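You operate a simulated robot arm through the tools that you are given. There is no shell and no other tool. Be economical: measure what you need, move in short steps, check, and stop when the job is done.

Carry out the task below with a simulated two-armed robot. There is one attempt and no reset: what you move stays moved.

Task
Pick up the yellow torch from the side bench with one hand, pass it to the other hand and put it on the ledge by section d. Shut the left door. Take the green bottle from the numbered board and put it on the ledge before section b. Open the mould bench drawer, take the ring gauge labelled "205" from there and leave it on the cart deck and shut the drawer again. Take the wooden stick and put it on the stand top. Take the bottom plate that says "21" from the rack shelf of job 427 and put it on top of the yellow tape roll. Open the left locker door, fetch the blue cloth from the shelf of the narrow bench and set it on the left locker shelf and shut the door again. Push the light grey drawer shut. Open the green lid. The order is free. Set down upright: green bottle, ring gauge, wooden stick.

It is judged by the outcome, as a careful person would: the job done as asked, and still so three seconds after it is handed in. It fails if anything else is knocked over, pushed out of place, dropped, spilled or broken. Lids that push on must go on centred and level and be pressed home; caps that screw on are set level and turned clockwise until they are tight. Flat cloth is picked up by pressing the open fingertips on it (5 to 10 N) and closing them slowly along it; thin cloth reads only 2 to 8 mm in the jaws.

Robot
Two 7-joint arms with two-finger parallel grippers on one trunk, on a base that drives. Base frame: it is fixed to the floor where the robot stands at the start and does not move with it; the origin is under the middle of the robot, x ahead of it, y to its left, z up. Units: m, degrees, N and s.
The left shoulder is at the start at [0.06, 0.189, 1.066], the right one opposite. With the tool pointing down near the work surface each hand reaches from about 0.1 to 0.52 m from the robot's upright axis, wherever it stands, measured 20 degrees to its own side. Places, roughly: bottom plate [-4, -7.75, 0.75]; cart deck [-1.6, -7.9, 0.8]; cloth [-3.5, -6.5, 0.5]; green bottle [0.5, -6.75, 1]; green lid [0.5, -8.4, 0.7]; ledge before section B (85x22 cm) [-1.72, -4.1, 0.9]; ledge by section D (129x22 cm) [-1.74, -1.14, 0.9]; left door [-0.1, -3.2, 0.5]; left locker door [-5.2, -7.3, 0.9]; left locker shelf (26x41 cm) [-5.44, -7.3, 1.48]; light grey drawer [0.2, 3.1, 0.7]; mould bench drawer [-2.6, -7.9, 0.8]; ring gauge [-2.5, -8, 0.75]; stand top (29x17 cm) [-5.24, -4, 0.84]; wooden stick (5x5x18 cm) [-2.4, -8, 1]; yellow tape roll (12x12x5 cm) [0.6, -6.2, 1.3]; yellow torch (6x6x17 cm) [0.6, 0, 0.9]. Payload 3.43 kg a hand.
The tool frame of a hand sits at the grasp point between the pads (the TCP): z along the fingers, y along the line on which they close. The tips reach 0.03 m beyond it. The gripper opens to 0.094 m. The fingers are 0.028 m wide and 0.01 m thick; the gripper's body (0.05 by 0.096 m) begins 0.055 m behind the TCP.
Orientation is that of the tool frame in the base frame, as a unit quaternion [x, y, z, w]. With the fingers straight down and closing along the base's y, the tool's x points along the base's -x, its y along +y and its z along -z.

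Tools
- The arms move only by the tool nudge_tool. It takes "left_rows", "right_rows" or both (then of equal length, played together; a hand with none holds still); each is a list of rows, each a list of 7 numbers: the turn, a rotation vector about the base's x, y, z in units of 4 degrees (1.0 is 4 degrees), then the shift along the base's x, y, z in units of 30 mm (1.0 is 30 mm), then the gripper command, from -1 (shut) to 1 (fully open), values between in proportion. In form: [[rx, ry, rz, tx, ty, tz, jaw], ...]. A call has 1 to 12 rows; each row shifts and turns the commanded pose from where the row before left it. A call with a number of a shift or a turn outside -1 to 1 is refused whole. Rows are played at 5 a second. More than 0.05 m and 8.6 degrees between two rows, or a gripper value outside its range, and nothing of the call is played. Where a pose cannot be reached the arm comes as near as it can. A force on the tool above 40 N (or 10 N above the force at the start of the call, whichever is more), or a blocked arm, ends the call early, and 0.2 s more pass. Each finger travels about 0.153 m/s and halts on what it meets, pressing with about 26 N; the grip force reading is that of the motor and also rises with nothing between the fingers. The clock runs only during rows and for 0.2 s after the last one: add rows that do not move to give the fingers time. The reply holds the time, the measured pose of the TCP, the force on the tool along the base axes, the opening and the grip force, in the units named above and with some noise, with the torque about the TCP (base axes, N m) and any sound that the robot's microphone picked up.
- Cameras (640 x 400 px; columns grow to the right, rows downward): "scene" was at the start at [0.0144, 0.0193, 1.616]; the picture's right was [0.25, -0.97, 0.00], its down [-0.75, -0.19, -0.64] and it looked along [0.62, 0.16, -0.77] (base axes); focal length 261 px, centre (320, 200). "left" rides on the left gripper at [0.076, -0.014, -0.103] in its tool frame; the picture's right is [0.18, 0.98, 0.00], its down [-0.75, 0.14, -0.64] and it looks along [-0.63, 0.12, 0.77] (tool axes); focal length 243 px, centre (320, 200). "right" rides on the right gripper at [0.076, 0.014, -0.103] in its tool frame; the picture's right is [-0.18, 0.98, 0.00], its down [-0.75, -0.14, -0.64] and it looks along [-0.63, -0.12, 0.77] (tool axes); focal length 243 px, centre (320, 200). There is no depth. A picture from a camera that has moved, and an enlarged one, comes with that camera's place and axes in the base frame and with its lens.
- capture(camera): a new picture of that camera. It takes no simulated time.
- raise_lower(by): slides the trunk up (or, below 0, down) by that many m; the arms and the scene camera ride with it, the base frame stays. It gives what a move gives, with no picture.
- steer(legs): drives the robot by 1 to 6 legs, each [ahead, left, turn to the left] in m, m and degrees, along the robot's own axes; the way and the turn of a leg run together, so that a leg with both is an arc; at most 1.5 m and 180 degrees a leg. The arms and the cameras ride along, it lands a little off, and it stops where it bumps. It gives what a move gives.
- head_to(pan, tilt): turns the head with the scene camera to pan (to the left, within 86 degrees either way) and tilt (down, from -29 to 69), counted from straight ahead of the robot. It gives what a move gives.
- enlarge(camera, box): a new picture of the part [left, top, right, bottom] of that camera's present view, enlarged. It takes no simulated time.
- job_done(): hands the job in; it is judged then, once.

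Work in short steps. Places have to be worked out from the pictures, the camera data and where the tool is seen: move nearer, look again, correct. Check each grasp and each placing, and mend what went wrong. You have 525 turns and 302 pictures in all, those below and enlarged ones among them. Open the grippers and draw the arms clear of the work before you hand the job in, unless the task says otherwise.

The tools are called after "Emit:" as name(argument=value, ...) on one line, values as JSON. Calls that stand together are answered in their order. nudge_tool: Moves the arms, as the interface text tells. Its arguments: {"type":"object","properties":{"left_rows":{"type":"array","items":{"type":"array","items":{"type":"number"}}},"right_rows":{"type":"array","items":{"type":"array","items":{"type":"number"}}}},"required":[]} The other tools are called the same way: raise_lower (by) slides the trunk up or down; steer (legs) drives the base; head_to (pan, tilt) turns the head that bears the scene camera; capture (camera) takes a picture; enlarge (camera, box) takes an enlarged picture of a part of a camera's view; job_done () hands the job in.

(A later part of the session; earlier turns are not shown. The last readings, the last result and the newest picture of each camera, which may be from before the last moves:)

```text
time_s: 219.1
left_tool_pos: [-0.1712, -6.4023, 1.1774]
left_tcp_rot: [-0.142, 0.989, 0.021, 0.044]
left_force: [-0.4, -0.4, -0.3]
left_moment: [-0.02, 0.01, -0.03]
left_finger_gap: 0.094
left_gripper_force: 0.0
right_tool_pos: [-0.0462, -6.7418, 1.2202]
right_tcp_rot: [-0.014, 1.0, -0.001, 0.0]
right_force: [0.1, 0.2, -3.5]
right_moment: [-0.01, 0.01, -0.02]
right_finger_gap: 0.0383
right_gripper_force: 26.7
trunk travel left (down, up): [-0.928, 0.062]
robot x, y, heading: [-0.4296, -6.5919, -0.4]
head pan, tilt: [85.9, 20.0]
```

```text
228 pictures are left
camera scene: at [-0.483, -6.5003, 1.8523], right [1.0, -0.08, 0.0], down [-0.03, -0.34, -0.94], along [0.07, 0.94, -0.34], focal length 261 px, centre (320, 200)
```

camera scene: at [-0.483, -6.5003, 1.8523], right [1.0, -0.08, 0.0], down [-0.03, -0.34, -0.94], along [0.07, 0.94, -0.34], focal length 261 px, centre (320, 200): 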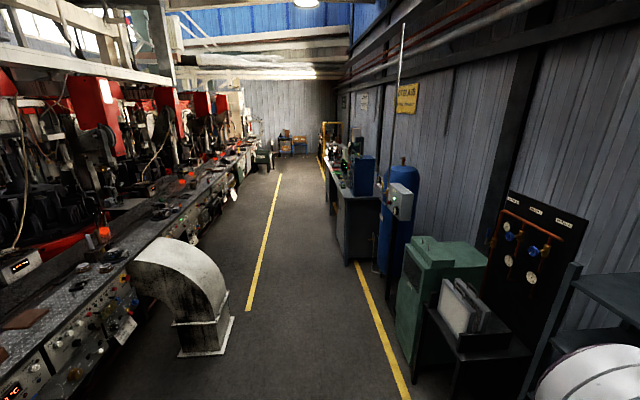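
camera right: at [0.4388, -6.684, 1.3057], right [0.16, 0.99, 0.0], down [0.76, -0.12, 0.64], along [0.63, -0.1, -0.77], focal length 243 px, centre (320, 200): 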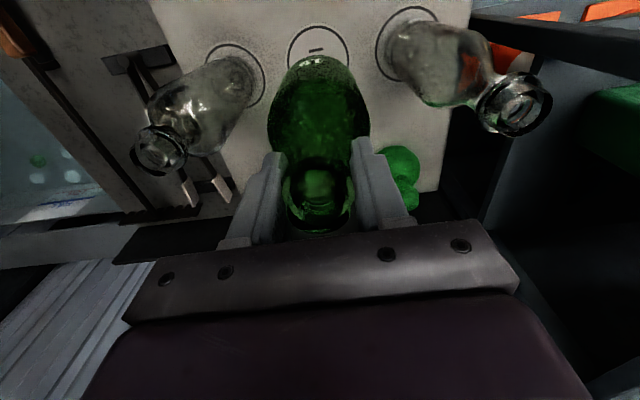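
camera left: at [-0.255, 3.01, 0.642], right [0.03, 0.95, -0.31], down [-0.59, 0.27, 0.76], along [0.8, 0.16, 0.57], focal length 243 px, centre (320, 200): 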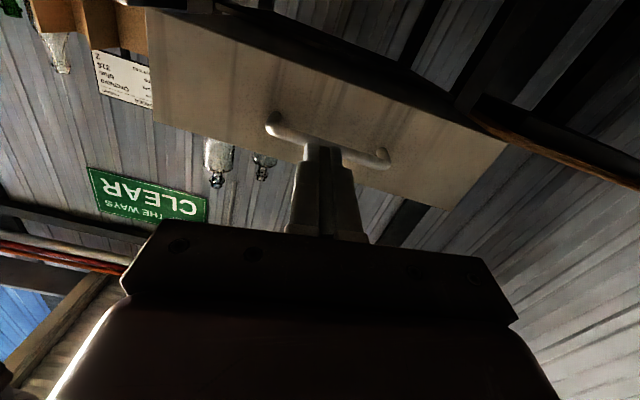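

Turn and drive north to y≈-4, then face the ledge.

Emit:
steer(legs=[[0, 0, 90], [1.4, 0.1, 0], [1.25, 0.05, 0], [0, 0, 90]])

Emit:
head_to(pan=0, tilt=30)

Emit:
capture(camera="scene")

```text
time_s: 239.7
left_tool_pos: [-0.838, -4.149, 1.1782]
left_tcp_rot: [0.988, 0.145, -0.044, 0.022]
left_force: [-0.5, 0.2, -0.1]
left_moment: [-0.03, -0.01, 0.01]
left_finger_gap: 0.094
left_gripper_force: 0.1
right_tool_pos: [-0.9665, -3.8094, 1.2188]
right_tcp_rot: [1.0, 0.017, 0.001, -0.001]
right_force: [-0.4, -0.5, -2.1]
right_moment: [0.02, 0.01, -0.01]
right_finger_gap: 0.0377
right_gripper_force: 26.0
trunk travel left (down, up): [-0.928, 0.062]
robot x, y, heading: [-0.5791, -3.9572, 179.9]
head pan, tilt: [85.9, 20.0]
```

```text
time_s: 241.3
left_tool_pos: [-0.8393, -4.1496, 1.1771]
left_tcp_rot: [0.988, 0.146, -0.044, 0.022]
left_force: [-0.1, 0.4, 0.6]
left_moment: [-0.02, 0.0, 0.03]
left_finger_gap: 0.0942
left_gripper_force: 0.1
right_tool_pos: [-0.9676, -3.8106, 1.2203]
right_tcp_rot: [1.0, 0.018, 0.0, -0.001]
right_force: [0.1, 0.2, -3.0]
right_moment: [0.0, -0.01, 0.02]
right_finger_gap: 0.0375
right_gripper_force: 26.0
trunk travel left (down, up): [-0.928, 0.062]
robot x, y, heading: [-0.5836, -3.9544, 179.9]
head pan, tilt: [0.0, 30.0]
```

```text
227 pictures are left
camera scene: at [-0.6109, -3.9538, 1.8362], right [0.0, 1.0, 0.0], down [0.5, 0.0, -0.87], along [-0.87, 0.0, -0.5], focal length 261 px, centre (320, 200)
```

scene: 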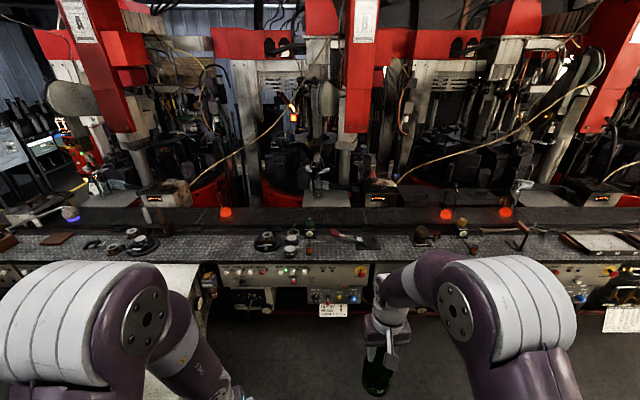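

Emit:
enlarge(camera="scene", box=[180, 200, 440, 320])

```text
2.46 times, centred on (310, 260) of scene
camera zoom: at [-0.6109, -3.9538, 1.8362], right [0.0, 1.0, 0.0], down [0.5, 0.0, -0.87], along [-0.87, 0.0, -0.5], focal length 643 px, centre (345, 52)
```

zoom: 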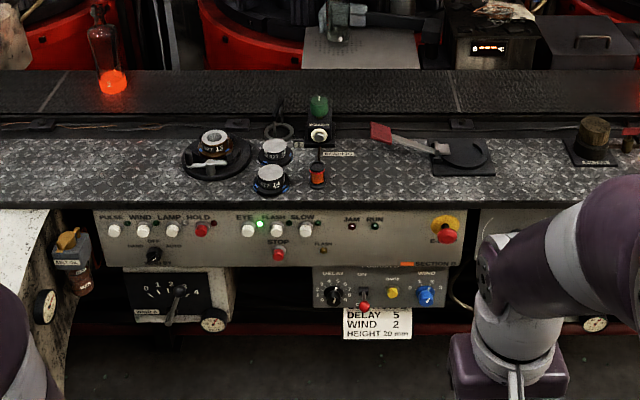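

Free spot on ledge B at about (-1.69, -3.88). Drive up to it.

Emit:
steer(legs=[[0.6, 0.07, 0]])

Emit:
head_to(pan=0, tilt=45)

Emit:
capture(camera="scene")

Emit:
capture(camera="right")

```text
time_s: 244.6
left_tool_pos: [-1.4294, -4.2192, 1.1778]
left_tcp_rot: [0.988, 0.146, -0.044, 0.022]
left_force: [-0.3, -0.4, 0.0]
left_moment: [-0.04, 0.01, 0.03]
left_finger_gap: 0.0939
left_gripper_force: 0.1
right_tool_pos: [-1.5569, -3.8808, 1.2206]
right_tcp_rot: [1.0, 0.018, 0.001, -0.001]
right_force: [0.2, 0.4, -3.4]
right_moment: [-0.01, 0.0, 0.0]
right_finger_gap: 0.0376
right_gripper_force: 26.5
trunk travel left (down, up): [-0.928, 0.062]
robot x, y, heading: [-1.1748, -4.024, -179.8]
head pan, tilt: [0.0, 30.0]
```

```text
time_s: 245.4
left_tool_pos: [-1.4316, -4.2191, 1.1779]
left_tcp_rot: [0.988, 0.146, -0.043, 0.022]
left_force: [1.0, 0.3, 0.2]
left_moment: [-0.01, -0.02, -0.01]
left_finger_gap: 0.094
left_gripper_force: 0.0
right_tool_pos: [-1.559, -3.882, 1.2193]
right_tcp_rot: [1.0, 0.018, 0.001, -0.001]
right_force: [0.2, 0.0, -3.8]
right_moment: [0.02, 0.01, -0.01]
right_finger_gap: 0.0376
right_gripper_force: 26.0
trunk travel left (down, up): [-0.928, 0.062]
robot x, y, heading: [-1.1718, -4.0231, -179.9]
head pan, tilt: [0.0, 45.0]
```

```text
225 pictures are left
camera scene: at [-1.1944, -4.0241, 1.8136], right [0.0, 1.0, 0.0], down [0.71, 0.0, -0.71], along [-0.71, 0.0, -0.71], focal length 261 px, centre (320, 200)
```

scene: 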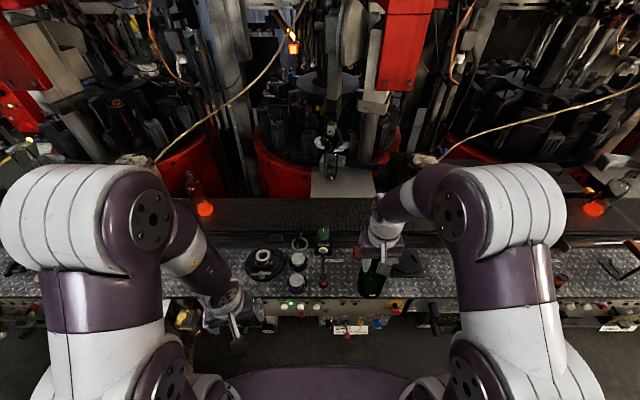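

```text
224 pictures are left
camera right: at [-1.483, -3.8928, 1.3211], right [-0.15, -0.99, 0.0], down [-0.76, 0.11, 0.64], along [-0.63, 0.1, -0.77], focal length 243 px, centre (320, 200)
```

right: 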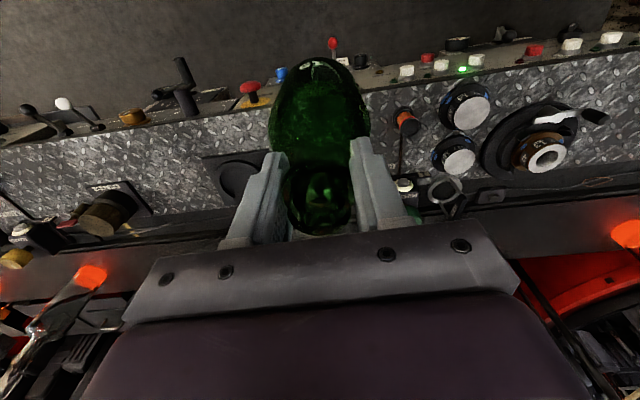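

Move over the ledge spot and descend toward it.

Emit:
nudge_tool(right_rows=[[0, 0, 0, -0.9, 0, 0, -1], [0, 0, 0, -0.9, 0, 0, -1], [0, 0, 0, -0.9, 0, 0, -1], [0, 0, 0, -0.9, 0.2, 0, -1], [0, 0, 0, -0.8, 0.2, -0.5, -1], [0, 0, 0, 0, 0, -1, -1], [0, 0, 0, 0, 0, -1, -1], [0, 0, 0, 0, 0, -1, -1], [0, 0, 0, 0, 0, -1, -1], [0, 0, 0, 0, 0, -0.6, -1]])

Emit:
enlarge(camera="scene", box=[290, 180, 470, 300])

```text
time_s: 247.6
left_tool_pos: [-1.4286, -4.2197, 1.1783]
left_tcp_rot: [0.988, 0.145, -0.044, 0.021]
left_force: [0.2, 0.3, 0.6]
left_moment: [0.02, 0.0, 0.02]
left_finger_gap: 0.094
left_gripper_force: 0.1
right_tool_pos: [-1.6879, -3.8691, 1.0676]
right_tcp_rot: [1.0, 0.018, 0.001, -0.001]
right_force: [6.4, -0.1, 3.1]
right_moment: [0.01, -0.76, 0.03]
right_finger_gap: 0.0379
right_gripper_force: 25.7
trunk travel left (down, up): [-0.928, 0.062]
robot x, y, heading: [-1.175, -4.0249, -179.8]
head pan, tilt: [0.0, 45.0]
```

```text
3.33 times, centred on (380, 240) of scene
camera zoom: at [-1.1916, -4.0243, 1.8137], right [0.0, 1.0, 0.0], down [0.71, 0.0, -0.71], along [-0.71, 0.0, -0.71], focal length 870 px, centre (120, 67)
```

zoom: 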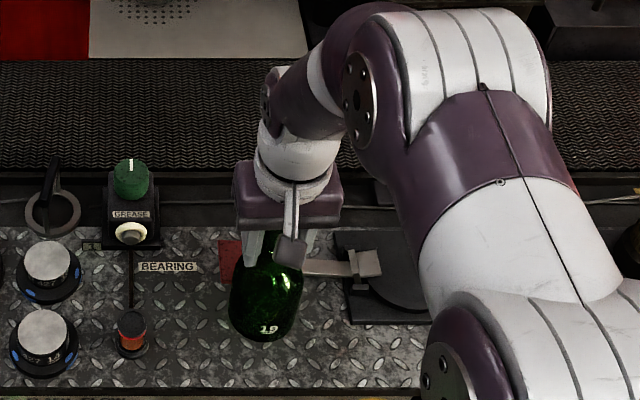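

Side force: the bottle's back is brushing the swab handle behind it. Raise, shift 3 cm toward the front, and look.

Emit:
nudge_tool(right_rows=[[0, 0, 0, 0, 0, 0.7, -1], [0, 0, 0, 0, 0, 0.7, -1], [0, 0, 0, 0.5, -0.3, 0, -1], [0, 0, 0, 0.5, -0.3, 0, -1]])

Emit:
enlarge(camera="scene", box=[290, 180, 470, 300])

Emit:
capture(camera="right")

```text
time_s: 248.6
left_tool_pos: [-1.4288, -4.2187, 1.1783]
left_tcp_rot: [0.988, 0.146, -0.043, 0.021]
left_force: [-0.5, 0.2, 1.2]
left_moment: [-0.03, 0.04, 0.03]
left_finger_gap: 0.094
left_gripper_force: 0.1
right_tool_pos: [-1.6583, -3.8869, 1.1089]
right_tcp_rot: [1.0, 0.019, 0.0, -0.001]
right_force: [0.1, 0.5, -2.7]
right_moment: [-0.03, 0.0, -0.03]
right_finger_gap: 0.0378
right_gripper_force: 25.9
trunk travel left (down, up): [-0.928, 0.062]
robot x, y, heading: [-1.168, -4.0287, -179.8]
head pan, tilt: [0.0, 45.0]
```

```text
3.33 times, centred on (380, 240) of scene
camera zoom: at [-1.1927, -4.0247, 1.8136], right [0.0, 1.0, 0.0], down [0.71, 0.0, -0.71], along [-0.71, 0.0, -0.71], focal length 870 px, centre (120, 67)
```

zoom: 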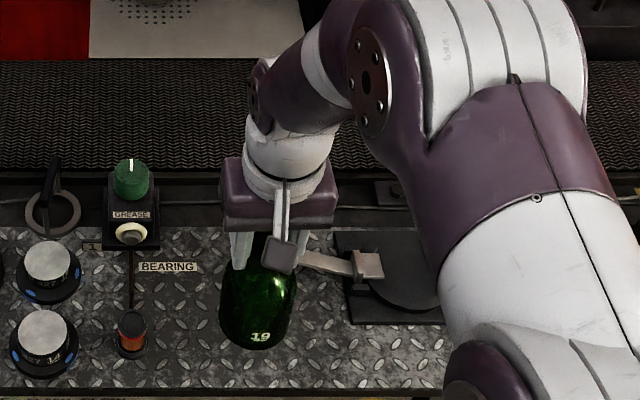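

```text
221 pictures are left
camera right: at [-1.5825, -3.899, 1.2108], right [-0.15, -0.99, 0.0], down [-0.76, 0.11, 0.64], along [-0.64, 0.1, -0.77], focal length 243 px, centre (320, 200)
```

right: 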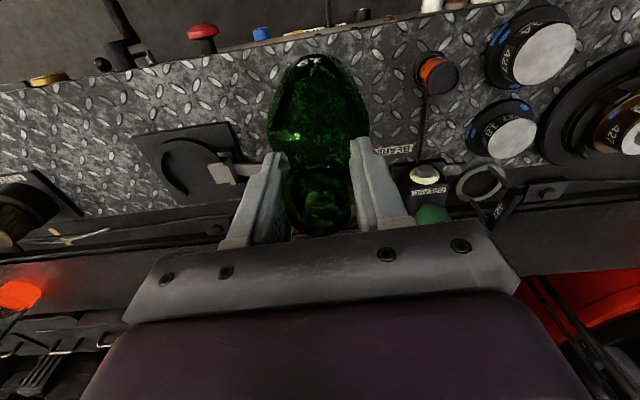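

Shift slightly to (-1.67, -3.908) and descend gently.

Emit:
nudge_tool(right_rows=[[0, 0, 0, -0.3, -0.7, 0, -1], [0, 0, 0, 0, 0, -0.6, -1], [0, 0, 0, 0, 0, -0.6, -1], [0, 0, 0, 0, 0, -0.3, -1], [0, 0, 0, 0, 0, 0, -1]])

Emit:
nudge_tool(right_rows=[[0, 0, 0, 0, 0, -0.15, -1], [0, 0, 0, 0, 0, 0, -1]])

```text
time_s: 249.8
left_tool_pos: [-1.4291, -4.2195, 1.1777]
left_tcp_rot: [0.988, 0.146, -0.043, 0.022]
left_force: [0.2, -0.6, 0.9]
left_moment: [-0.02, 0.05, 0.02]
left_finger_gap: 0.0941
left_gripper_force: 0.0
right_tool_pos: [-1.6703, -3.9095, 1.0629]
right_tcp_rot: [1.0, 0.019, 0.001, -0.001]
right_force: [-0.8, 0.2, -3.1]
right_moment: [0.03, 0.0, 0.0]
right_finger_gap: 0.0377
right_gripper_force: 25.7
trunk travel left (down, up): [-0.928, 0.062]
robot x, y, heading: [-1.1697, -4.0252, -180.0]
head pan, tilt: [0.0, 45.0]
```

```text
time_s: 250.4
left_tool_pos: [-1.4288, -4.2192, 1.1775]
left_tcp_rot: [0.988, 0.146, -0.043, 0.022]
left_force: [0.3, 0.6, 0.1]
left_moment: [0.01, 0.01, 0.01]
left_finger_gap: 0.094
left_gripper_force: 0.1
right_tool_pos: [-1.6692, -3.9092, 1.0581]
right_tcp_rot: [1.0, 0.017, 0.001, -0.001]
right_force: [-0.1, -0.8, -2.2]
right_moment: [0.02, 0.02, 0.06]
right_finger_gap: 0.0377
right_gripper_force: 25.8
trunk travel left (down, up): [-0.928, 0.062]
robot x, y, heading: [-1.1693, -4.0211, -180.0]
head pan, tilt: [0.0, 45.0]
```

Emit:
nudge_tool(right_rows=[[0, 0, 0, 0, 0, -0.15, -1], [0, 0, 0, 0, 0, 0, -1]])

Emit:
nudge_tool(right_rows=[[0, 0, 0, 0, 0, -0.12, -1], [0, 0, 0, 0, 0, 0, -1]])

```text
time_s: 251.0
left_tool_pos: [-1.4301, -4.2191, 1.1779]
left_tcp_rot: [0.988, 0.147, -0.044, 0.022]
left_force: [0.7, -0.7, 0.0]
left_moment: [0.04, 0.0, -0.03]
left_finger_gap: 0.0941
left_gripper_force: 0.1
right_tool_pos: [-1.67, -3.9078, 1.0534]
right_tcp_rot: [1.0, 0.018, 0.001, -0.001]
right_force: [0.3, -0.3, -4.2]
right_moment: [-0.03, 0.0, 0.0]
right_finger_gap: 0.0378
right_gripper_force: 26.0
trunk travel left (down, up): [-0.928, 0.062]
robot x, y, heading: [-1.1732, -4.0235, -180.0]
head pan, tilt: [0.0, 45.0]
```

```text
time_s: 251.6
left_tool_pos: [-1.4311, -4.2189, 1.1786]
left_tcp_rot: [0.988, 0.145, -0.043, 0.022]
left_force: [-0.9, 0.2, -0.4]
left_moment: [0.0, 0.0, 0.04]
left_finger_gap: 0.0941
left_gripper_force: 0.0
right_tool_pos: [-1.6698, -3.9077, 1.0509]
right_tcp_rot: [1.0, 0.018, 0.001, -0.001]
right_force: [0.2, -0.4, -2.3]
right_moment: [0.0, 0.03, 0.0]
right_finger_gap: 0.0378
right_gripper_force: 25.8
trunk travel left (down, up): [-0.928, 0.062]
robot x, y, heading: [-1.1752, -4.0248, -179.8]
head pan, tilt: [0.0, 45.0]
```

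Emit:
nudge_tool(right_rows=[[0, 0, 0, 0, 0, -0.12, -1], [0, 0, 0, 0, 0, 0, -1]])

Emit:
nudge_tool(right_rows=[[0, 0, 0, 0, 0, -0.12, -1], [0, 0, 0, 0, 0, 0, -1]])

Emit:
enlarge(camera="scene", box=[290, 180, 470, 300])

```text
time_s: 252.2
left_tool_pos: [-1.43, -4.2196, 1.1781]
left_tcp_rot: [0.988, 0.147, -0.043, 0.022]
left_force: [-0.6, 0.8, 1.0]
left_moment: [-0.01, -0.04, 0.03]
left_finger_gap: 0.0941
left_gripper_force: 0.1
right_tool_pos: [-1.6696, -3.9081, 1.0468]
right_tcp_rot: [1.0, 0.018, 0.0, -0.001]
right_force: [0.1, -0.2, -2.4]
right_moment: [0.0, 0.02, 0.0]
right_finger_gap: 0.0377
right_gripper_force: 25.4
trunk travel left (down, up): [-0.928, 0.062]
robot x, y, heading: [-1.1744, -4.0262, -179.7]
head pan, tilt: [0.0, 45.0]
```

```text
time_s: 252.8
left_tool_pos: [-1.4295, -4.22, 1.1777]
left_tcp_rot: [0.988, 0.145, -0.044, 0.023]
left_force: [0.6, -0.5, -0.5]
left_moment: [0.01, 0.01, -0.01]
left_finger_gap: 0.0943
left_gripper_force: 0.0
right_tool_pos: [-1.669, -3.9081, 1.0432]
right_tcp_rot: [1.0, 0.018, 0.001, -0.002]
right_force: [-1.4, -0.2, -2.9]
right_moment: [-0.03, 0.0, -0.01]
right_finger_gap: 0.0376
right_gripper_force: 26.1
trunk travel left (down, up): [-0.928, 0.062]
robot x, y, heading: [-1.1701, -4.0248, -180.0]
head pan, tilt: [0.0, 45.0]
```

```text
3.33 times, centred on (380, 240) of scene
camera zoom: at [-1.1937, -4.0241, 1.8136], right [0.0, 1.0, 0.0], down [0.71, 0.0, -0.71], along [-0.71, 0.0, -0.71], focal length 870 px, centre (120, 67)
```

zoom: 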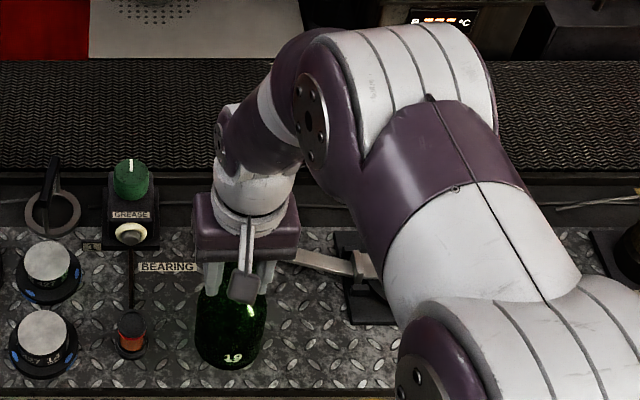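

Emit:
nudge_tool(right_rows=[[0, 0, 0, 0, 0, -0.15, -1], [0, 0, 0, 0, 0, 0, -1]])

Emit:
nudge_tool(right_rows=[[0, 0, 0, 0, 0, -0.15, -1], [0, 0, 0, 0, 0, 0, -1]])

Emit:
nudge_tool(right_rows=[[0, 0, 0, 0, 0, -0.12, -1], [0, 0, 0, 0, 0, 0, -1]])

```text
time_s: 253.4
left_tool_pos: [-1.4301, -4.2196, 1.1781]
left_tcp_rot: [0.988, 0.146, -0.044, 0.022]
left_force: [0.0, 0.4, 0.5]
left_moment: [0.01, 0.0, 0.01]
left_finger_gap: 0.0943
left_gripper_force: 0.0
right_tool_pos: [-1.6688, -3.9083, 1.0393]
right_tcp_rot: [1.0, 0.018, 0.001, -0.001]
right_force: [-0.2, 0.0, -3.2]
right_moment: [-0.01, -0.01, -0.01]
right_finger_gap: 0.0374
right_gripper_force: 26.2
trunk travel left (down, up): [-0.928, 0.062]
robot x, y, heading: [-1.1717, -4.0242, -180.0]
head pan, tilt: [0.0, 45.0]
```

```text
time_s: 254.0
left_tool_pos: [-1.4274, -4.2189, 1.1794]
left_tcp_rot: [0.988, 0.146, -0.045, 0.022]
left_force: [-0.1, -1.3, 0.2]
left_moment: [0.0, -0.01, -0.02]
left_finger_gap: 0.094
left_gripper_force: 0.1
right_tool_pos: [-1.668, -3.9069, 1.037]
right_tcp_rot: [1.0, 0.019, -0.002, -0.001]
right_force: [2.6, 2.3, 20.0]
right_moment: [0.02, 0.13, -0.09]
right_finger_gap: 0.0377
right_gripper_force: 26.2
trunk travel left (down, up): [-0.928, 0.062]
robot x, y, heading: [-1.1742, -4.026, -179.8]
head pan, tilt: [0.0, 45.0]
```

```text
time_s: 254.6
left_tool_pos: [-1.4283, -4.2174, 1.1786]
left_tcp_rot: [0.988, 0.146, -0.045, 0.023]
left_force: [-0.7, 0.2, -0.2]
left_moment: [0.0, 0.02, 0.01]
left_finger_gap: 0.0938
left_gripper_force: 0.0
right_tool_pos: [-1.6668, -3.9067, 1.0328]
right_tcp_rot: [1.0, 0.019, -0.001, -0.001]
right_force: [3.0, 8.8, 26.8]
right_moment: [0.35, 0.01, -0.03]
right_finger_gap: 0.0378
right_gripper_force: 26.1
trunk travel left (down, up): [-0.928, 0.062]
robot x, y, heading: [-1.1743, -4.0235, -179.9]
head pan, tilt: [0.0, 45.0]
```

Contact with the ledge. Ease off and open.

Emit:
nudge_tool(right_rows=[[0, 0, 0, 0, 0, 0.18, -1], [0, 0, 0, 0, 0, 0, -1], [0, 0, 0, 0, 0, 0, 0], [0, 0, 0, 0, 0, 0, 0.4], [0, 0, 0, 0, 0, 0, 1], [0, 0, 0, 0, 0, 0, 1], [0, 0, 0, 0, 0, 0.5, 1], [0, 0, 0, 0, 0, 1, 1], [0, 0, 0, 0, 0, 1, 1], [0, 0, 0, 0, 0, 1, 1]])

Emit:
enlarge(camera="scene", box=[290, 180, 470, 300])

Emit:
capture(camera="right")

```text
time_s: 256.8
left_tool_pos: [-1.4292, -4.2193, 1.1778]
left_tcp_rot: [0.988, 0.146, -0.043, 0.022]
left_force: [-0.4, 0.2, -0.4]
left_moment: [0.01, -0.02, -0.03]
left_finger_gap: 0.0937
left_gripper_force: 0.1
right_tool_pos: [-1.6705, -3.9067, 1.1438]
right_tcp_rot: [1.0, 0.018, 0.001, -0.001]
right_force: [-0.3, -0.4, -0.6]
right_moment: [0.01, -0.02, 0.02]
right_finger_gap: 0.094
right_gripper_force: 0.0
trunk travel left (down, up): [-0.928, 0.062]
robot x, y, heading: [-1.1713, -4.0258, -180.0]
head pan, tilt: [0.0, 45.0]
```

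```text
3.33 times, centred on (380, 240) of scene
camera zoom: at [-1.1927, -4.0242, 1.8135], right [0.0, 1.0, 0.0], down [0.71, 0.0, -0.71], along [-0.71, 0.0, -0.71], focal length 870 px, centre (120, 67)
```

zoom: 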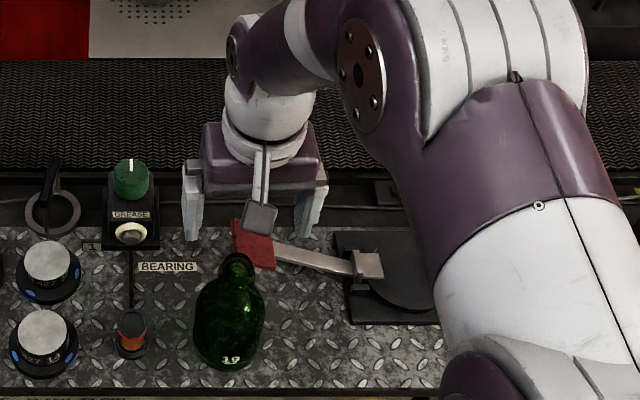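

```text
218 pictures are left
camera right: at [-1.5932, -3.9177, 1.2454], right [-0.15, -0.99, 0.0], down [-0.76, 0.11, 0.64], along [-0.63, 0.1, -0.77], focal length 243 px, centre (320, 200)
```

right: 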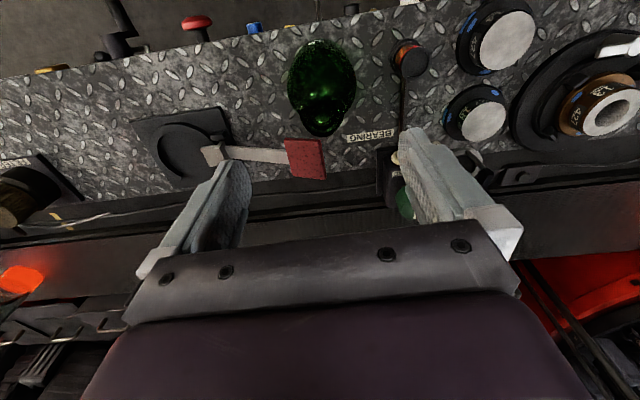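

Bottle is upright on ledge B and nothing else disturbed. Back off and head south to the green lid.

Emit:
steer(legs=[[-0.55, 0, 0], [0, 0, 90], [1.4, 0.05, 0], [1.4, 0, 0]])

Emit:
head_to(pan=15, tilt=20)

Emit:
capture(camera="scene")

Emit:
head_to(pan=-50, tilt=20)

Emit:
capture(camera="scene")

```text
time_s: 276.8
left_tool_pos: [-0.3244, -7.04, 1.1773]
left_tcp_rot: [0.584, 0.81, -0.015, 0.047]
left_force: [0.3, -0.8, 0.7]
left_moment: [-0.01, -0.01, -0.01]
left_finger_gap: 0.094
left_gripper_force: 0.1
right_tool_pos: [-0.6295, -7.2886, 1.1427]
right_tcp_rot: [0.684, 0.729, -0.001, 0.0]
right_force: [-0.4, 0.5, 0.7]
right_moment: [0.02, -0.02, 0.0]
right_finger_gap: 0.0939
right_gripper_force: 0.0
trunk travel left (down, up): [-0.928, 0.062]
robot x, y, heading: [-0.5286, -6.7909, -88.1]
head pan, tilt: [0.0, 45.0]
```

```text
time_s: 277.7
left_tool_pos: [-0.3225, -7.0408, 1.1779]
left_tcp_rot: [0.585, 0.81, -0.014, 0.047]
left_force: [0.8, -0.4, 1.0]
left_moment: [-0.02, 0.0, 0.0]
left_finger_gap: 0.0942
left_gripper_force: 0.1
right_tool_pos: [-0.6306, -7.2892, 1.1431]
right_tcp_rot: [0.684, 0.73, 0.0, -0.001]
right_force: [0.0, 0.2, -0.6]
right_moment: [0.03, -0.02, 0.01]
right_finger_gap: 0.094
right_gripper_force: 0.0
trunk travel left (down, up): [-0.928, 0.062]
robot x, y, heading: [-0.522, -6.7892, -88.3]
head pan, tilt: [15.0, 20.0]
```

```text
217 pictures are left
camera scene: at [-0.5006, -6.8171, 1.8522], right [-0.96, -0.29, 0.0], down [-0.1, 0.33, -0.94], along [0.27, -0.9, -0.34], focal length 261 px, centre (320, 200)
```

scene: 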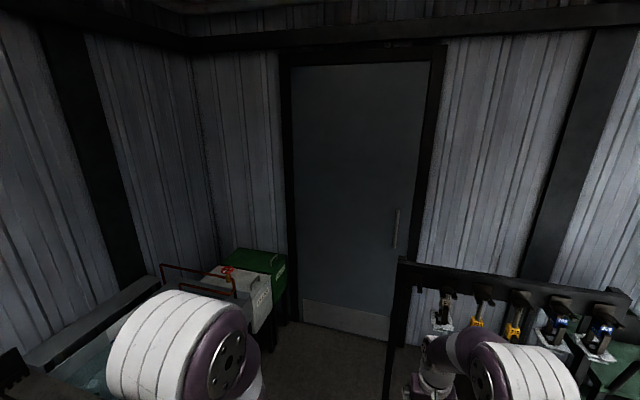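

```text
time_s: 279.0
left_tool_pos: [-0.3236, -7.0401, 1.1773]
left_tcp_rot: [0.584, 0.81, -0.015, 0.047]
left_force: [0.3, 1.0, 0.1]
left_moment: [0.0, 0.0, 0.0]
left_finger_gap: 0.094
left_gripper_force: 0.0
right_tool_pos: [-0.6285, -7.2885, 1.1443]
right_tcp_rot: [0.684, 0.73, 0.0, -0.001]
right_force: [0.0, -0.6, -0.2]
right_moment: [0.0, 0.01, -0.01]
right_finger_gap: 0.0939
right_gripper_force: 0.1
trunk travel left (down, up): [-0.928, 0.062]
robot x, y, heading: [-0.5217, -6.7867, -87.9]
head pan, tilt: [-50.0, 20.0]
```

```text
216 pictures are left
camera scene: at [-0.5968, -6.7898, 1.8522], right [-0.67, 0.75, 0.0], down [0.26, 0.23, -0.94], along [-0.7, -0.63, -0.34], focal length 261 px, centre (320, 200)
```

scene: 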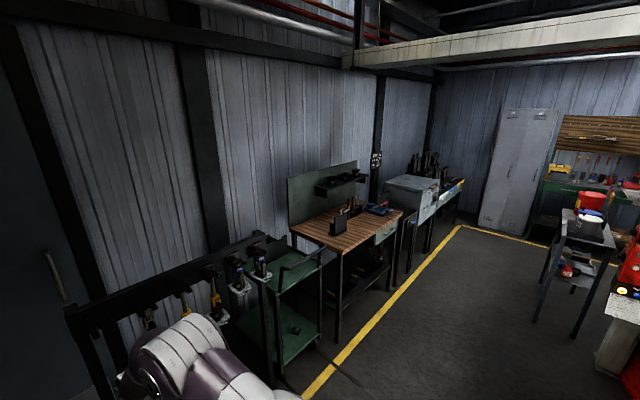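

Move nearer to the bin in the corner and look down at it.

Emit:
steer(legs=[[0.75, 0.1, 0], [0, 0, 45]])

Emit:
head_to(pan=0, tilt=35)

Emit:
capture(camera="scene")

```text
time_s: 281.7
left_tool_pos: [-0.2495, -7.4768, 1.178]
left_tcp_rot: [0.583, 0.811, -0.014, 0.047]
left_force: [0.4, -0.4, 1.4]
left_moment: [-0.03, 0.04, 0.01]
left_finger_gap: 0.0943
left_gripper_force: 0.0
right_tool_pos: [-0.5575, -7.7176, 1.1416]
right_tcp_rot: [0.688, 0.726, 0.01, -0.014]
right_force: [-11.5, -2.2, -7.0]
right_moment: [0.26, -0.65, -0.08]
right_finger_gap: 0.0939
right_gripper_force: 0.0
trunk travel left (down, up): [-0.928, 0.062]
robot x, y, heading: [-0.4514, -7.224, -88.0]
head pan, tilt: [-50.0, 20.0]
stopped in leg 1: the force on the tool passed its limit at 157 N (the readings are from after the stop); the commanded pose is now the measured one
```

```text
time_s: 282.9
left_tool_pos: [-0.2502, -7.4774, 1.1785]
left_tcp_rot: [0.583, 0.811, -0.014, 0.047]
left_force: [-0.2, -0.4, 0.0]
left_moment: [0.01, 0.03, 0.02]
left_finger_gap: 0.094
left_gripper_force: 0.0
right_tool_pos: [-0.558, -7.7177, 1.1431]
right_tcp_rot: [0.688, 0.726, 0.012, -0.013]
right_force: [-9.9, 6.0, -8.8]
right_moment: [0.06, -0.62, -0.46]
right_finger_gap: 0.0938
right_gripper_force: 0.1
trunk travel left (down, up): [-0.928, 0.062]
robot x, y, heading: [-0.4513, -7.2232, -87.9]
head pan, tilt: [0.0, 35.0]
```

```text
215 pictures are left
camera scene: at [-0.4541, -7.2529, 1.8283], right [-1.0, -0.03, 0.0], down [-0.02, 0.57, -0.82], along [0.03, -0.82, -0.57], focal length 261 px, centre (320, 200)
```

scene: 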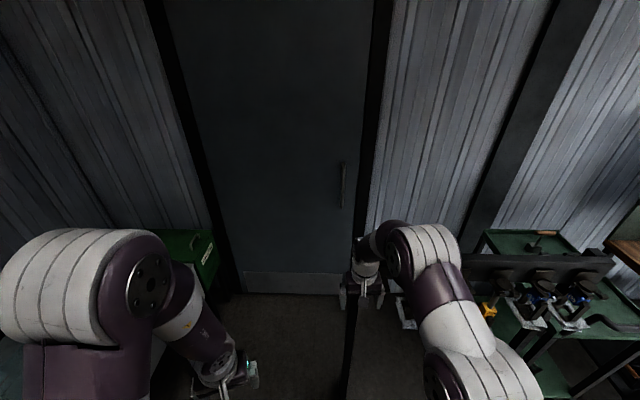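

The right hand hit the end of the tong rack. Back away and inspect.

Emit:
steer(legs=[[-0.2, 0, 0]])

Emit:
head_to(pan=-20, tilt=30)

Emit:
capture(camera="scene")

Emit:
capture(camera="right")

```text
time_s: 284.4
left_tool_pos: [-0.2556, -7.2867, 1.1775]
left_tcp_rot: [0.583, 0.811, -0.014, 0.046]
left_force: [-0.4, 0.1, 0.2]
left_moment: [-0.01, -0.02, 0.03]
left_finger_gap: 0.094
left_gripper_force: 0.1
right_tool_pos: [-0.5605, -7.5282, 1.1412]
right_tcp_rot: [0.687, 0.726, 0.011, -0.014]
right_force: [0.5, 0.1, 0.2]
right_moment: [0.02, -0.02, -0.03]
right_finger_gap: 0.0942
right_gripper_force: 0.0
trunk travel left (down, up): [-0.928, 0.062]
robot x, y, heading: [-0.4576, -7.0307, -88.0]
head pan, tilt: [0.0, 35.0]
```

```text
time_s: 285.3
left_tool_pos: [-0.2563, -7.2846, 1.1787]
left_tcp_rot: [0.583, 0.811, -0.014, 0.047]
left_force: [-1.3, 0.9, 0.0]
left_moment: [0.01, 0.04, -0.05]
left_finger_gap: 0.0941
left_gripper_force: 0.1
right_tool_pos: [-0.5613, -7.5247, 1.1423]
right_tcp_rot: [0.687, 0.726, 0.01, -0.013]
right_force: [0.7, -0.7, -0.5]
right_moment: [-0.02, 0.01, 0.01]
right_finger_gap: 0.094
right_gripper_force: 0.1
trunk travel left (down, up): [-0.928, 0.062]
robot x, y, heading: [-0.4594, -7.0347, -87.9]
head pan, tilt: [-20.0, 30.0]
```

```text
214 pictures are left
camera scene: at [-0.4883, -7.0565, 1.8362], right [-0.95, 0.31, 0.0], down [0.15, 0.47, -0.87], along [-0.27, -0.82, -0.5], focal length 261 px, centre (320, 200)
```

scene: 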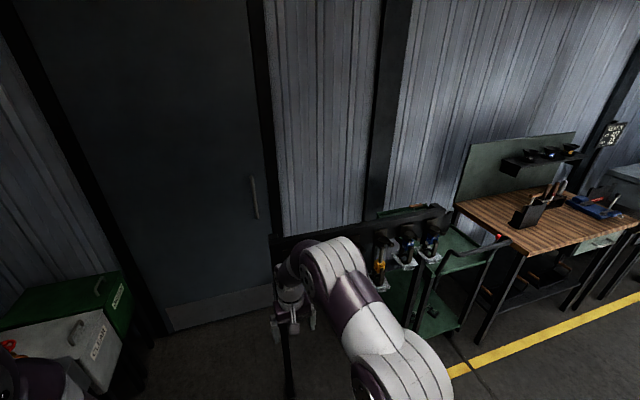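

```text
213 pictures are left
camera right: at [-0.5515, -7.4508, 1.2468], right [0.99, -0.13, -0.01], down [-0.1, -0.78, 0.62], along [-0.09, -0.61, -0.79], focal length 243 px, centre (320, 200)
```

right: 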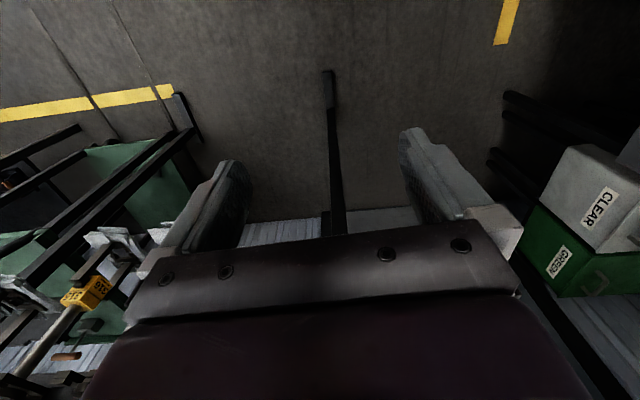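

Rack stands; no objects appear fallen. Two bins: white "CLEAR" and green "GREEN" lid with handle near (0.31, -8.31, 0.75). I'll tuck the right hand in, turn to face +x, and sidestep right between rack post and sink.

Emit:
nudge_tool(right_rows=[[0, 0, 0, 0, 0.9, 0.5, 1], [0, 0, 0, 0, 0.9, 0.5, 1], [0, 0, 0, 0, 0.9, 0.5, 1], [0, 0, 0, 0, 0.9, 0.5, 1], [0, 0, 0, 0, 0.9, 0.3, 1], [0, 0, 0, 0, 0.9, 0, 1]])

Emit:
steer(legs=[[0, 0, 88], [0.22, 0, 0]])

Emit:
head_to(pan=-45, tilt=40)

Emit:
capture(camera="scene")

```text
time_s: 286.7
left_tool_pos: [-0.2554, -7.2836, 1.178]
left_tcp_rot: [0.583, 0.811, -0.014, 0.047]
left_force: [-0.4, 0.6, -0.5]
left_moment: [0.02, 0.0, -0.02]
left_finger_gap: 0.0941
left_gripper_force: 0.0
right_tool_pos: [-0.56, -7.3619, 1.2113]
right_tcp_rot: [0.687, 0.726, 0.01, -0.014]
right_force: [-0.8, 0.6, 0.0]
right_moment: [0.02, -0.06, 0.01]
right_finger_gap: 0.094
right_gripper_force: 0.0
trunk travel left (down, up): [-0.928, 0.062]
robot x, y, heading: [-0.4599, -7.0313, -88.0]
head pan, tilt: [-20.0, 30.0]
```

```text
time_s: 292.2
left_tool_pos: [0.0108, -6.8178, 1.1774]
left_tcp_rot: [-0.166, 0.985, 0.022, 0.043]
left_force: [-0.5, 0.2, 0.0]
left_moment: [0.01, -0.01, 0.0]
left_finger_gap: 0.094
left_gripper_force: 0.0
right_tool_pos: [0.0914, -7.1226, 1.2109]
right_tcp_rot: [-0.031, 0.999, -0.002, -0.016]
right_force: [0.3, -0.3, 0.1]
right_moment: [-0.03, -0.04, -0.02]
right_finger_gap: 0.0938
right_gripper_force: 0.0
trunk travel left (down, up): [-0.928, 0.062]
robot x, y, heading: [-0.2373, -7.0227, 2.4]
head pan, tilt: [-20.0, 30.0]
```

```text
time_s: 293.1
left_tool_pos: [0.0127, -6.8176, 1.177]
left_tcp_rot: [-0.166, 0.985, 0.023, 0.043]
left_force: [0.1, 0.7, 0.6]
left_moment: [-0.03, -0.01, 0.0]
left_finger_gap: 0.0941
left_gripper_force: 0.1
right_tool_pos: [0.0934, -7.1236, 1.211]
right_tcp_rot: [-0.031, 0.999, -0.003, -0.017]
right_force: [0.5, -0.2, -0.4]
right_moment: [0.01, 0.03, 0.05]
right_finger_gap: 0.094
right_gripper_force: 0.1
trunk travel left (down, up): [-0.928, 0.062]
robot x, y, heading: [-0.2409, -7.0242, 2.4]
head pan, tilt: [-45.0, 40.0]
```

```text
212 pictures are left
camera scene: at [-0.2345, -7.0827, 1.8209], right [-0.68, -0.74, 0.0], down [-0.47, 0.43, -0.77], along [0.56, -0.52, -0.64], focal length 261 px, centre (320, 200)
```

scene: 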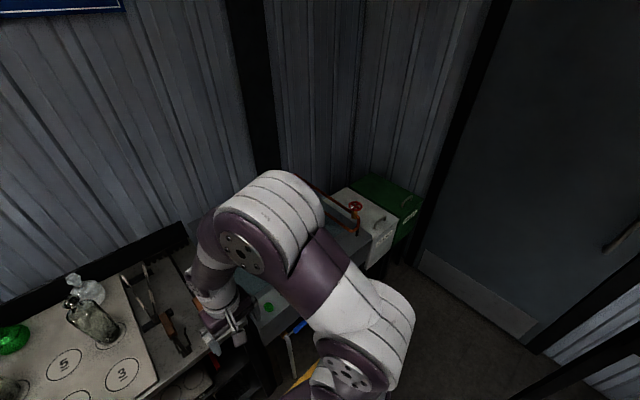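

Emit:
steer(legs=[[0.04, -0.8, -2.4]])

Emit:
capture(camera="scene")

```text
time_s: 297.4
left_tool_pos: [0.0775, -7.6304, 1.178]
left_tcp_rot: [-0.144, 0.988, 0.021, 0.043]
left_force: [0.2, -0.2, -0.4]
left_moment: [0.03, -0.02, -0.02]
left_finger_gap: 0.094
left_gripper_force: 0.0
right_tool_pos: [0.1439, -7.9373, 1.2103]
right_tcp_rot: [-0.008, 1.0, -0.002, -0.017]
right_force: [0.5, 0.1, 0.2]
right_moment: [0.0, 0.05, 0.02]
right_finger_gap: 0.0938
right_gripper_force: 0.1
trunk travel left (down, up): [-0.928, 0.062]
robot x, y, heading: [-0.1816, -7.8207, -0.2]
head pan, tilt: [-45.0, 40.0]
```

```text
211 pictures are left
camera scene: at [-0.1824, -7.8821, 1.8209], right [-0.71, -0.71, 0.0], down [-0.45, 0.46, -0.77], along [0.54, -0.54, -0.64], focal length 261 px, centre (320, 200)
```

scene: 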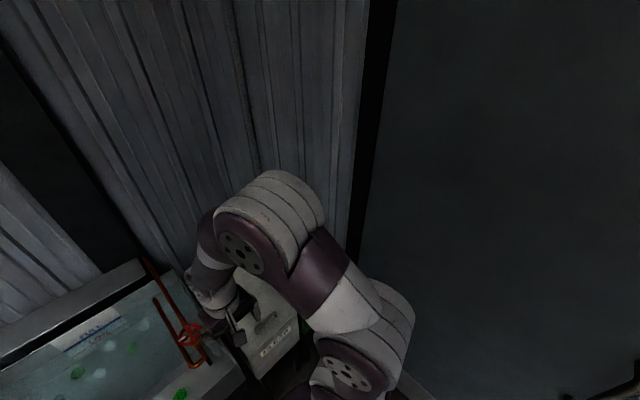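

Emit:
capture(camera="right")

Emit:
head_to(pan=-80, tilt=45)

Emit:
capture(camera="scene")

```text
210 pictures are left
camera right: at [0.0705, -7.924, 1.3149], right [0.17, 0.99, -0.01], down [0.78, -0.13, 0.62], along [0.61, -0.11, -0.79], focal length 243 px, centre (320, 200)
```

right: 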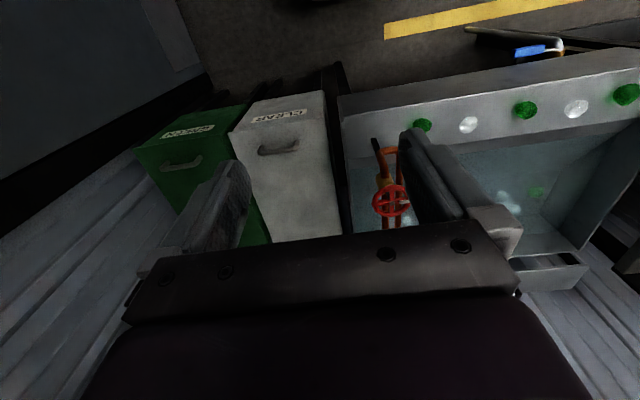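

```text
time_s: 298.4
left_tool_pos: [0.0758, -7.6288, 1.1785]
left_tcp_rot: [-0.143, 0.988, 0.022, 0.043]
left_force: [0.0, 0.4, -0.2]
left_moment: [0.0, -0.01, 0.01]
left_finger_gap: 0.0938
left_gripper_force: 0.0
right_tool_pos: [0.1438, -7.938, 1.2099]
right_tcp_rot: [-0.009, 1.0, -0.002, -0.017]
right_force: [0.6, -0.2, -0.9]
right_moment: [0.02, 0.01, 0.02]
right_finger_gap: 0.0939
right_gripper_force: 0.1
trunk travel left (down, up): [-0.928, 0.062]
robot x, y, heading: [-0.1849, -7.8233, -0.1]
head pan, tilt: [-80.0, 45.0]
```

```text
209 pictures are left
camera scene: at [-0.2283, -7.9028, 1.8136], right [-0.99, -0.17, 0.0], down [-0.12, 0.7, -0.71], along [0.12, -0.7, -0.71], focal length 261 px, centre (320, 200)
```

scene: 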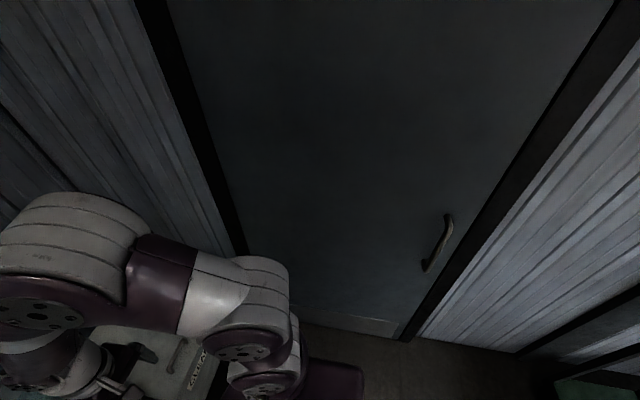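

Turn to face the bins diagonally and come closer.

Emit:
steer(legs=[[0, 0, -40], [0.2, -0.06, 0]])

Emit:
head_to(pan=0, tilt=50)

Emit:
capture(camera="scene")

Emit:
capture(camera="right")

```text
time_s: 301.9
left_tool_pos: [0.2562, -8.0087, 1.1777]
left_tcp_rot: [0.199, 0.979, 0.005, 0.05]
left_force: [-1.0, 0.1, -0.3]
left_moment: [-0.01, -0.02, -0.01]
left_finger_gap: 0.0941
left_gripper_force: 0.1
right_tool_pos: [0.113, -8.2905, 1.2122]
right_tcp_rot: [0.329, 0.944, 0.004, -0.015]
right_force: [0.0, -0.2, -0.6]
right_moment: [-0.05, 0.01, 0.0]
right_finger_gap: 0.0939
right_gripper_force: 0.0
trunk travel left (down, up): [-0.928, 0.062]
robot x, y, heading: [-0.0639, -7.9977, -39.6]
head pan, tilt: [-80.0, 45.0]
```

```text
time_s: 303.4
left_tool_pos: [0.2587, -8.0119, 1.1778]
left_tcp_rot: [0.199, 0.979, 0.006, 0.049]
left_force: [-0.4, 0.7, 0.1]
left_moment: [-0.01, 0.0, -0.01]
left_finger_gap: 0.0939
left_gripper_force: 0.1
right_tool_pos: [0.115, -8.2935, 1.2099]
right_tcp_rot: [0.329, 0.944, 0.004, -0.016]
right_force: [0.1, 0.1, 0.0]
right_moment: [0.01, -0.04, 0.0]
right_finger_gap: 0.0939
right_gripper_force: 0.0
trunk travel left (down, up): [-0.928, 0.062]
robot x, y, heading: [-0.0678, -7.9972, -39.6]
head pan, tilt: [0.0, 50.0]
```

```text
208 pictures are left
camera scene: at [-0.0514, -8.0083, 1.8067], right [-0.64, -0.77, 0.0], down [-0.59, 0.49, -0.64], along [0.5, -0.41, -0.77], focal length 261 px, centre (320, 200)
```

scene: 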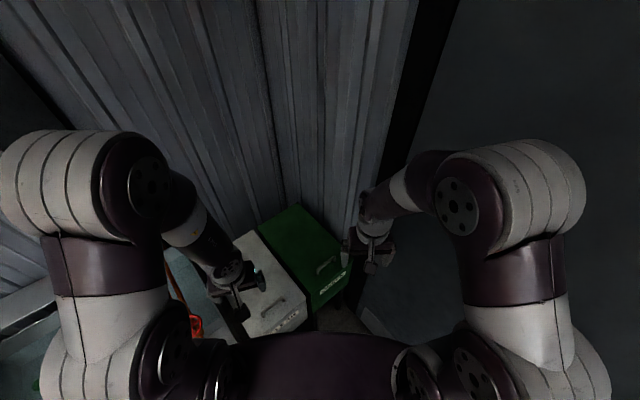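

```text
207 pictures are left
camera right: at [0.0665, -8.2367, 1.3148], right [0.76, 0.66, -0.01], down [0.52, -0.59, 0.62], along [0.4, -0.47, -0.79], focal length 243 px, centre (320, 200)
```

right: 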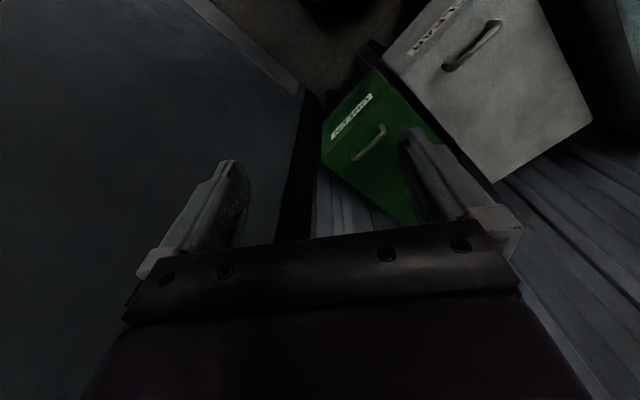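

Emit:
enlarge(camera="scene", box=[230, 190, 400, 320])

Emit:
enlarge(camera="right", box=[290, 40, 470, 230])

```text
3.08 times, centred on (315, 255) of scene
camera zoom: at [-0.0514, -8.0083, 1.8067], right [-0.64, -0.77, 0.0], down [-0.59, 0.49, -0.64], along [0.5, -0.41, -0.77], focal length 804 px, centre (335, 31)
```

zoom: 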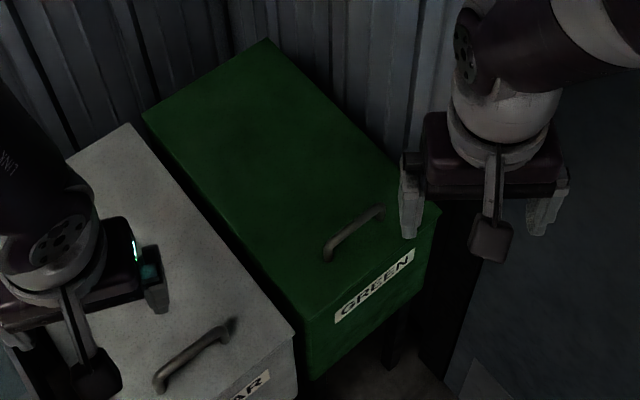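

```text
2.11 times, centred on (380, 135) of right
camera zoom: at [0.0665, -8.2367, 1.3148], right [0.76, 0.66, -0.01], down [0.52, -0.59, 0.62], along [0.4, -0.47, -0.79], focal length 511 px, centre (194, 337)
```

zoom: 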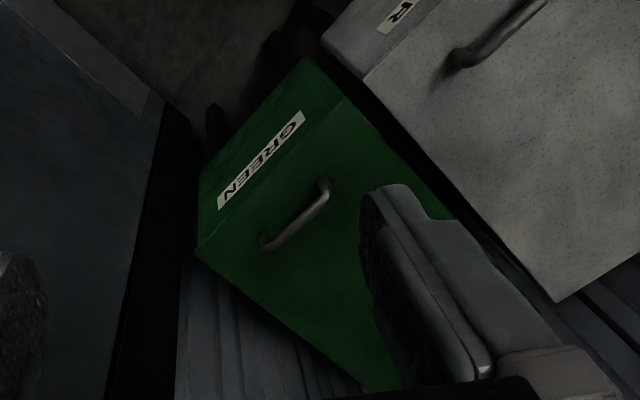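

Handle bar (along y) is at (0.339, -8.363, 0.727); the lid spans x 0.30–0.73, hinged at the back. Plan: right hand grips the bar from above (closing along x) and lifts ~40°, then the left fist pushes the underside up and back. First yaw the right hand −50°.

Emit:
nudge_tool(right_rows=[[0, 0, -1, 0.3, 0, 0, 1], [0, 0, -1, 0.3, 0, 0, 1], [0, 0, -1, 0.3, 0, 0, 1], [0, 0, -1, 0.3, 0, 0, 1], [0, 0, -1, 0.3, 0, 0, 1], [0, 0, -1, 0.3, 0, 0, 1], [0, 0, -1, 0.3, 0, 0, 1], [0, 0, -1, 0.3, 0, 0, 1], [0, 0, -1, 0.3, 0, 0, 1], [0, 0, -1, 0.3, 0, 0, 1], [0, 0, -1, 0.3, 0, 0, 1], [0, 0, -1, 0.3, 0, 0, 1]])

Emit:
raise_lower(by=-0.28)

Emit:
capture(camera="right")

Emit:
capture(camera="scene")

```text
time_s: 306.0
left_tool_pos: [0.2585, -8.0122, 1.1779]
left_tcp_rot: [0.199, 0.979, 0.006, 0.049]
left_force: [0.0, -0.1, -0.1]
left_moment: [0.0, 0.0, -0.01]
left_finger_gap: 0.094
left_gripper_force: 0.0
right_tool_pos: [0.2238, -8.2919, 1.2107]
right_tcp_rot: [0.685, 0.729, 0.01, -0.013]
right_force: [0.6, 0.5, -0.2]
right_moment: [0.0, 0.01, 0.0]
right_finger_gap: 0.0942
right_gripper_force: 0.0
trunk travel left (down, up): [-0.928, 0.062]
robot x, y, heading: [-0.0654, -7.9998, -39.6]
head pan, tilt: [0.0, 50.0]
```

```text
time_s: 308.8
left_tool_pos: [0.258, -8.0123, 0.8979]
left_tcp_rot: [0.199, 0.979, 0.006, 0.049]
left_force: [0.0, 0.3, 0.0]
left_moment: [-0.02, 0.0, -0.02]
left_finger_gap: 0.0939
left_gripper_force: 0.0
right_tool_pos: [0.2232, -8.2922, 0.9305]
right_tcp_rot: [0.685, 0.728, 0.011, -0.014]
right_force: [0.1, -0.3, 0.0]
right_moment: [-0.02, -0.02, 0.0]
right_finger_gap: 0.094
right_gripper_force: 0.0
trunk travel left (down, up): [-0.648, 0.342]
robot x, y, heading: [-0.0634, -7.9961, -39.6]
head pan, tilt: [0.0, 50.0]
```

```text
204 pictures are left
camera right: at [0.233, -8.2196, 1.0344], right [0.99, -0.12, -0.01], down [-0.09, -0.78, 0.62], along [-0.08, -0.61, -0.79], focal length 243 px, centre (320, 200)
```

right: 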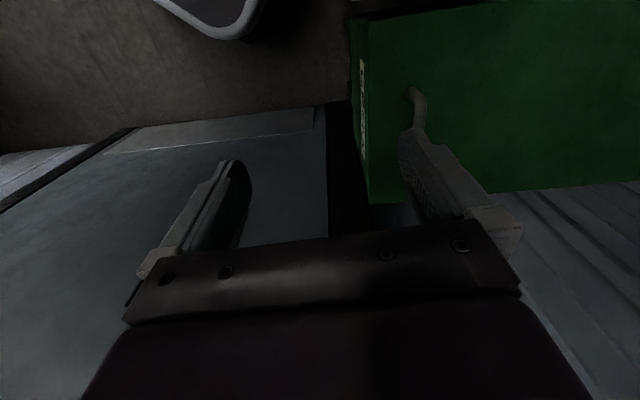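

```text
203 pictures are left
camera scene: at [-0.0516, -8.008, 1.5267], right [-0.64, -0.77, 0.0], down [-0.59, 0.49, -0.64], along [0.5, -0.41, -0.77], focal length 261 px, centre (320, 200)
```

scene: 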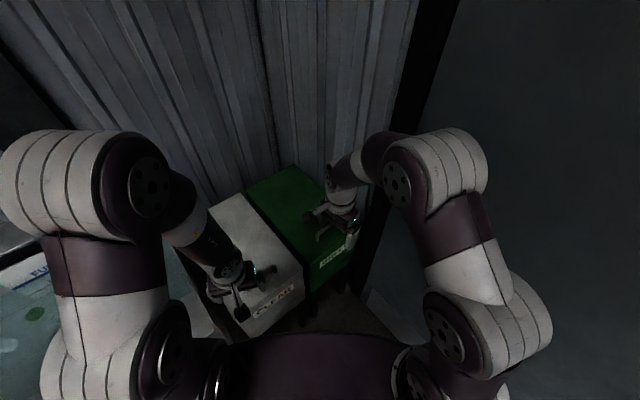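

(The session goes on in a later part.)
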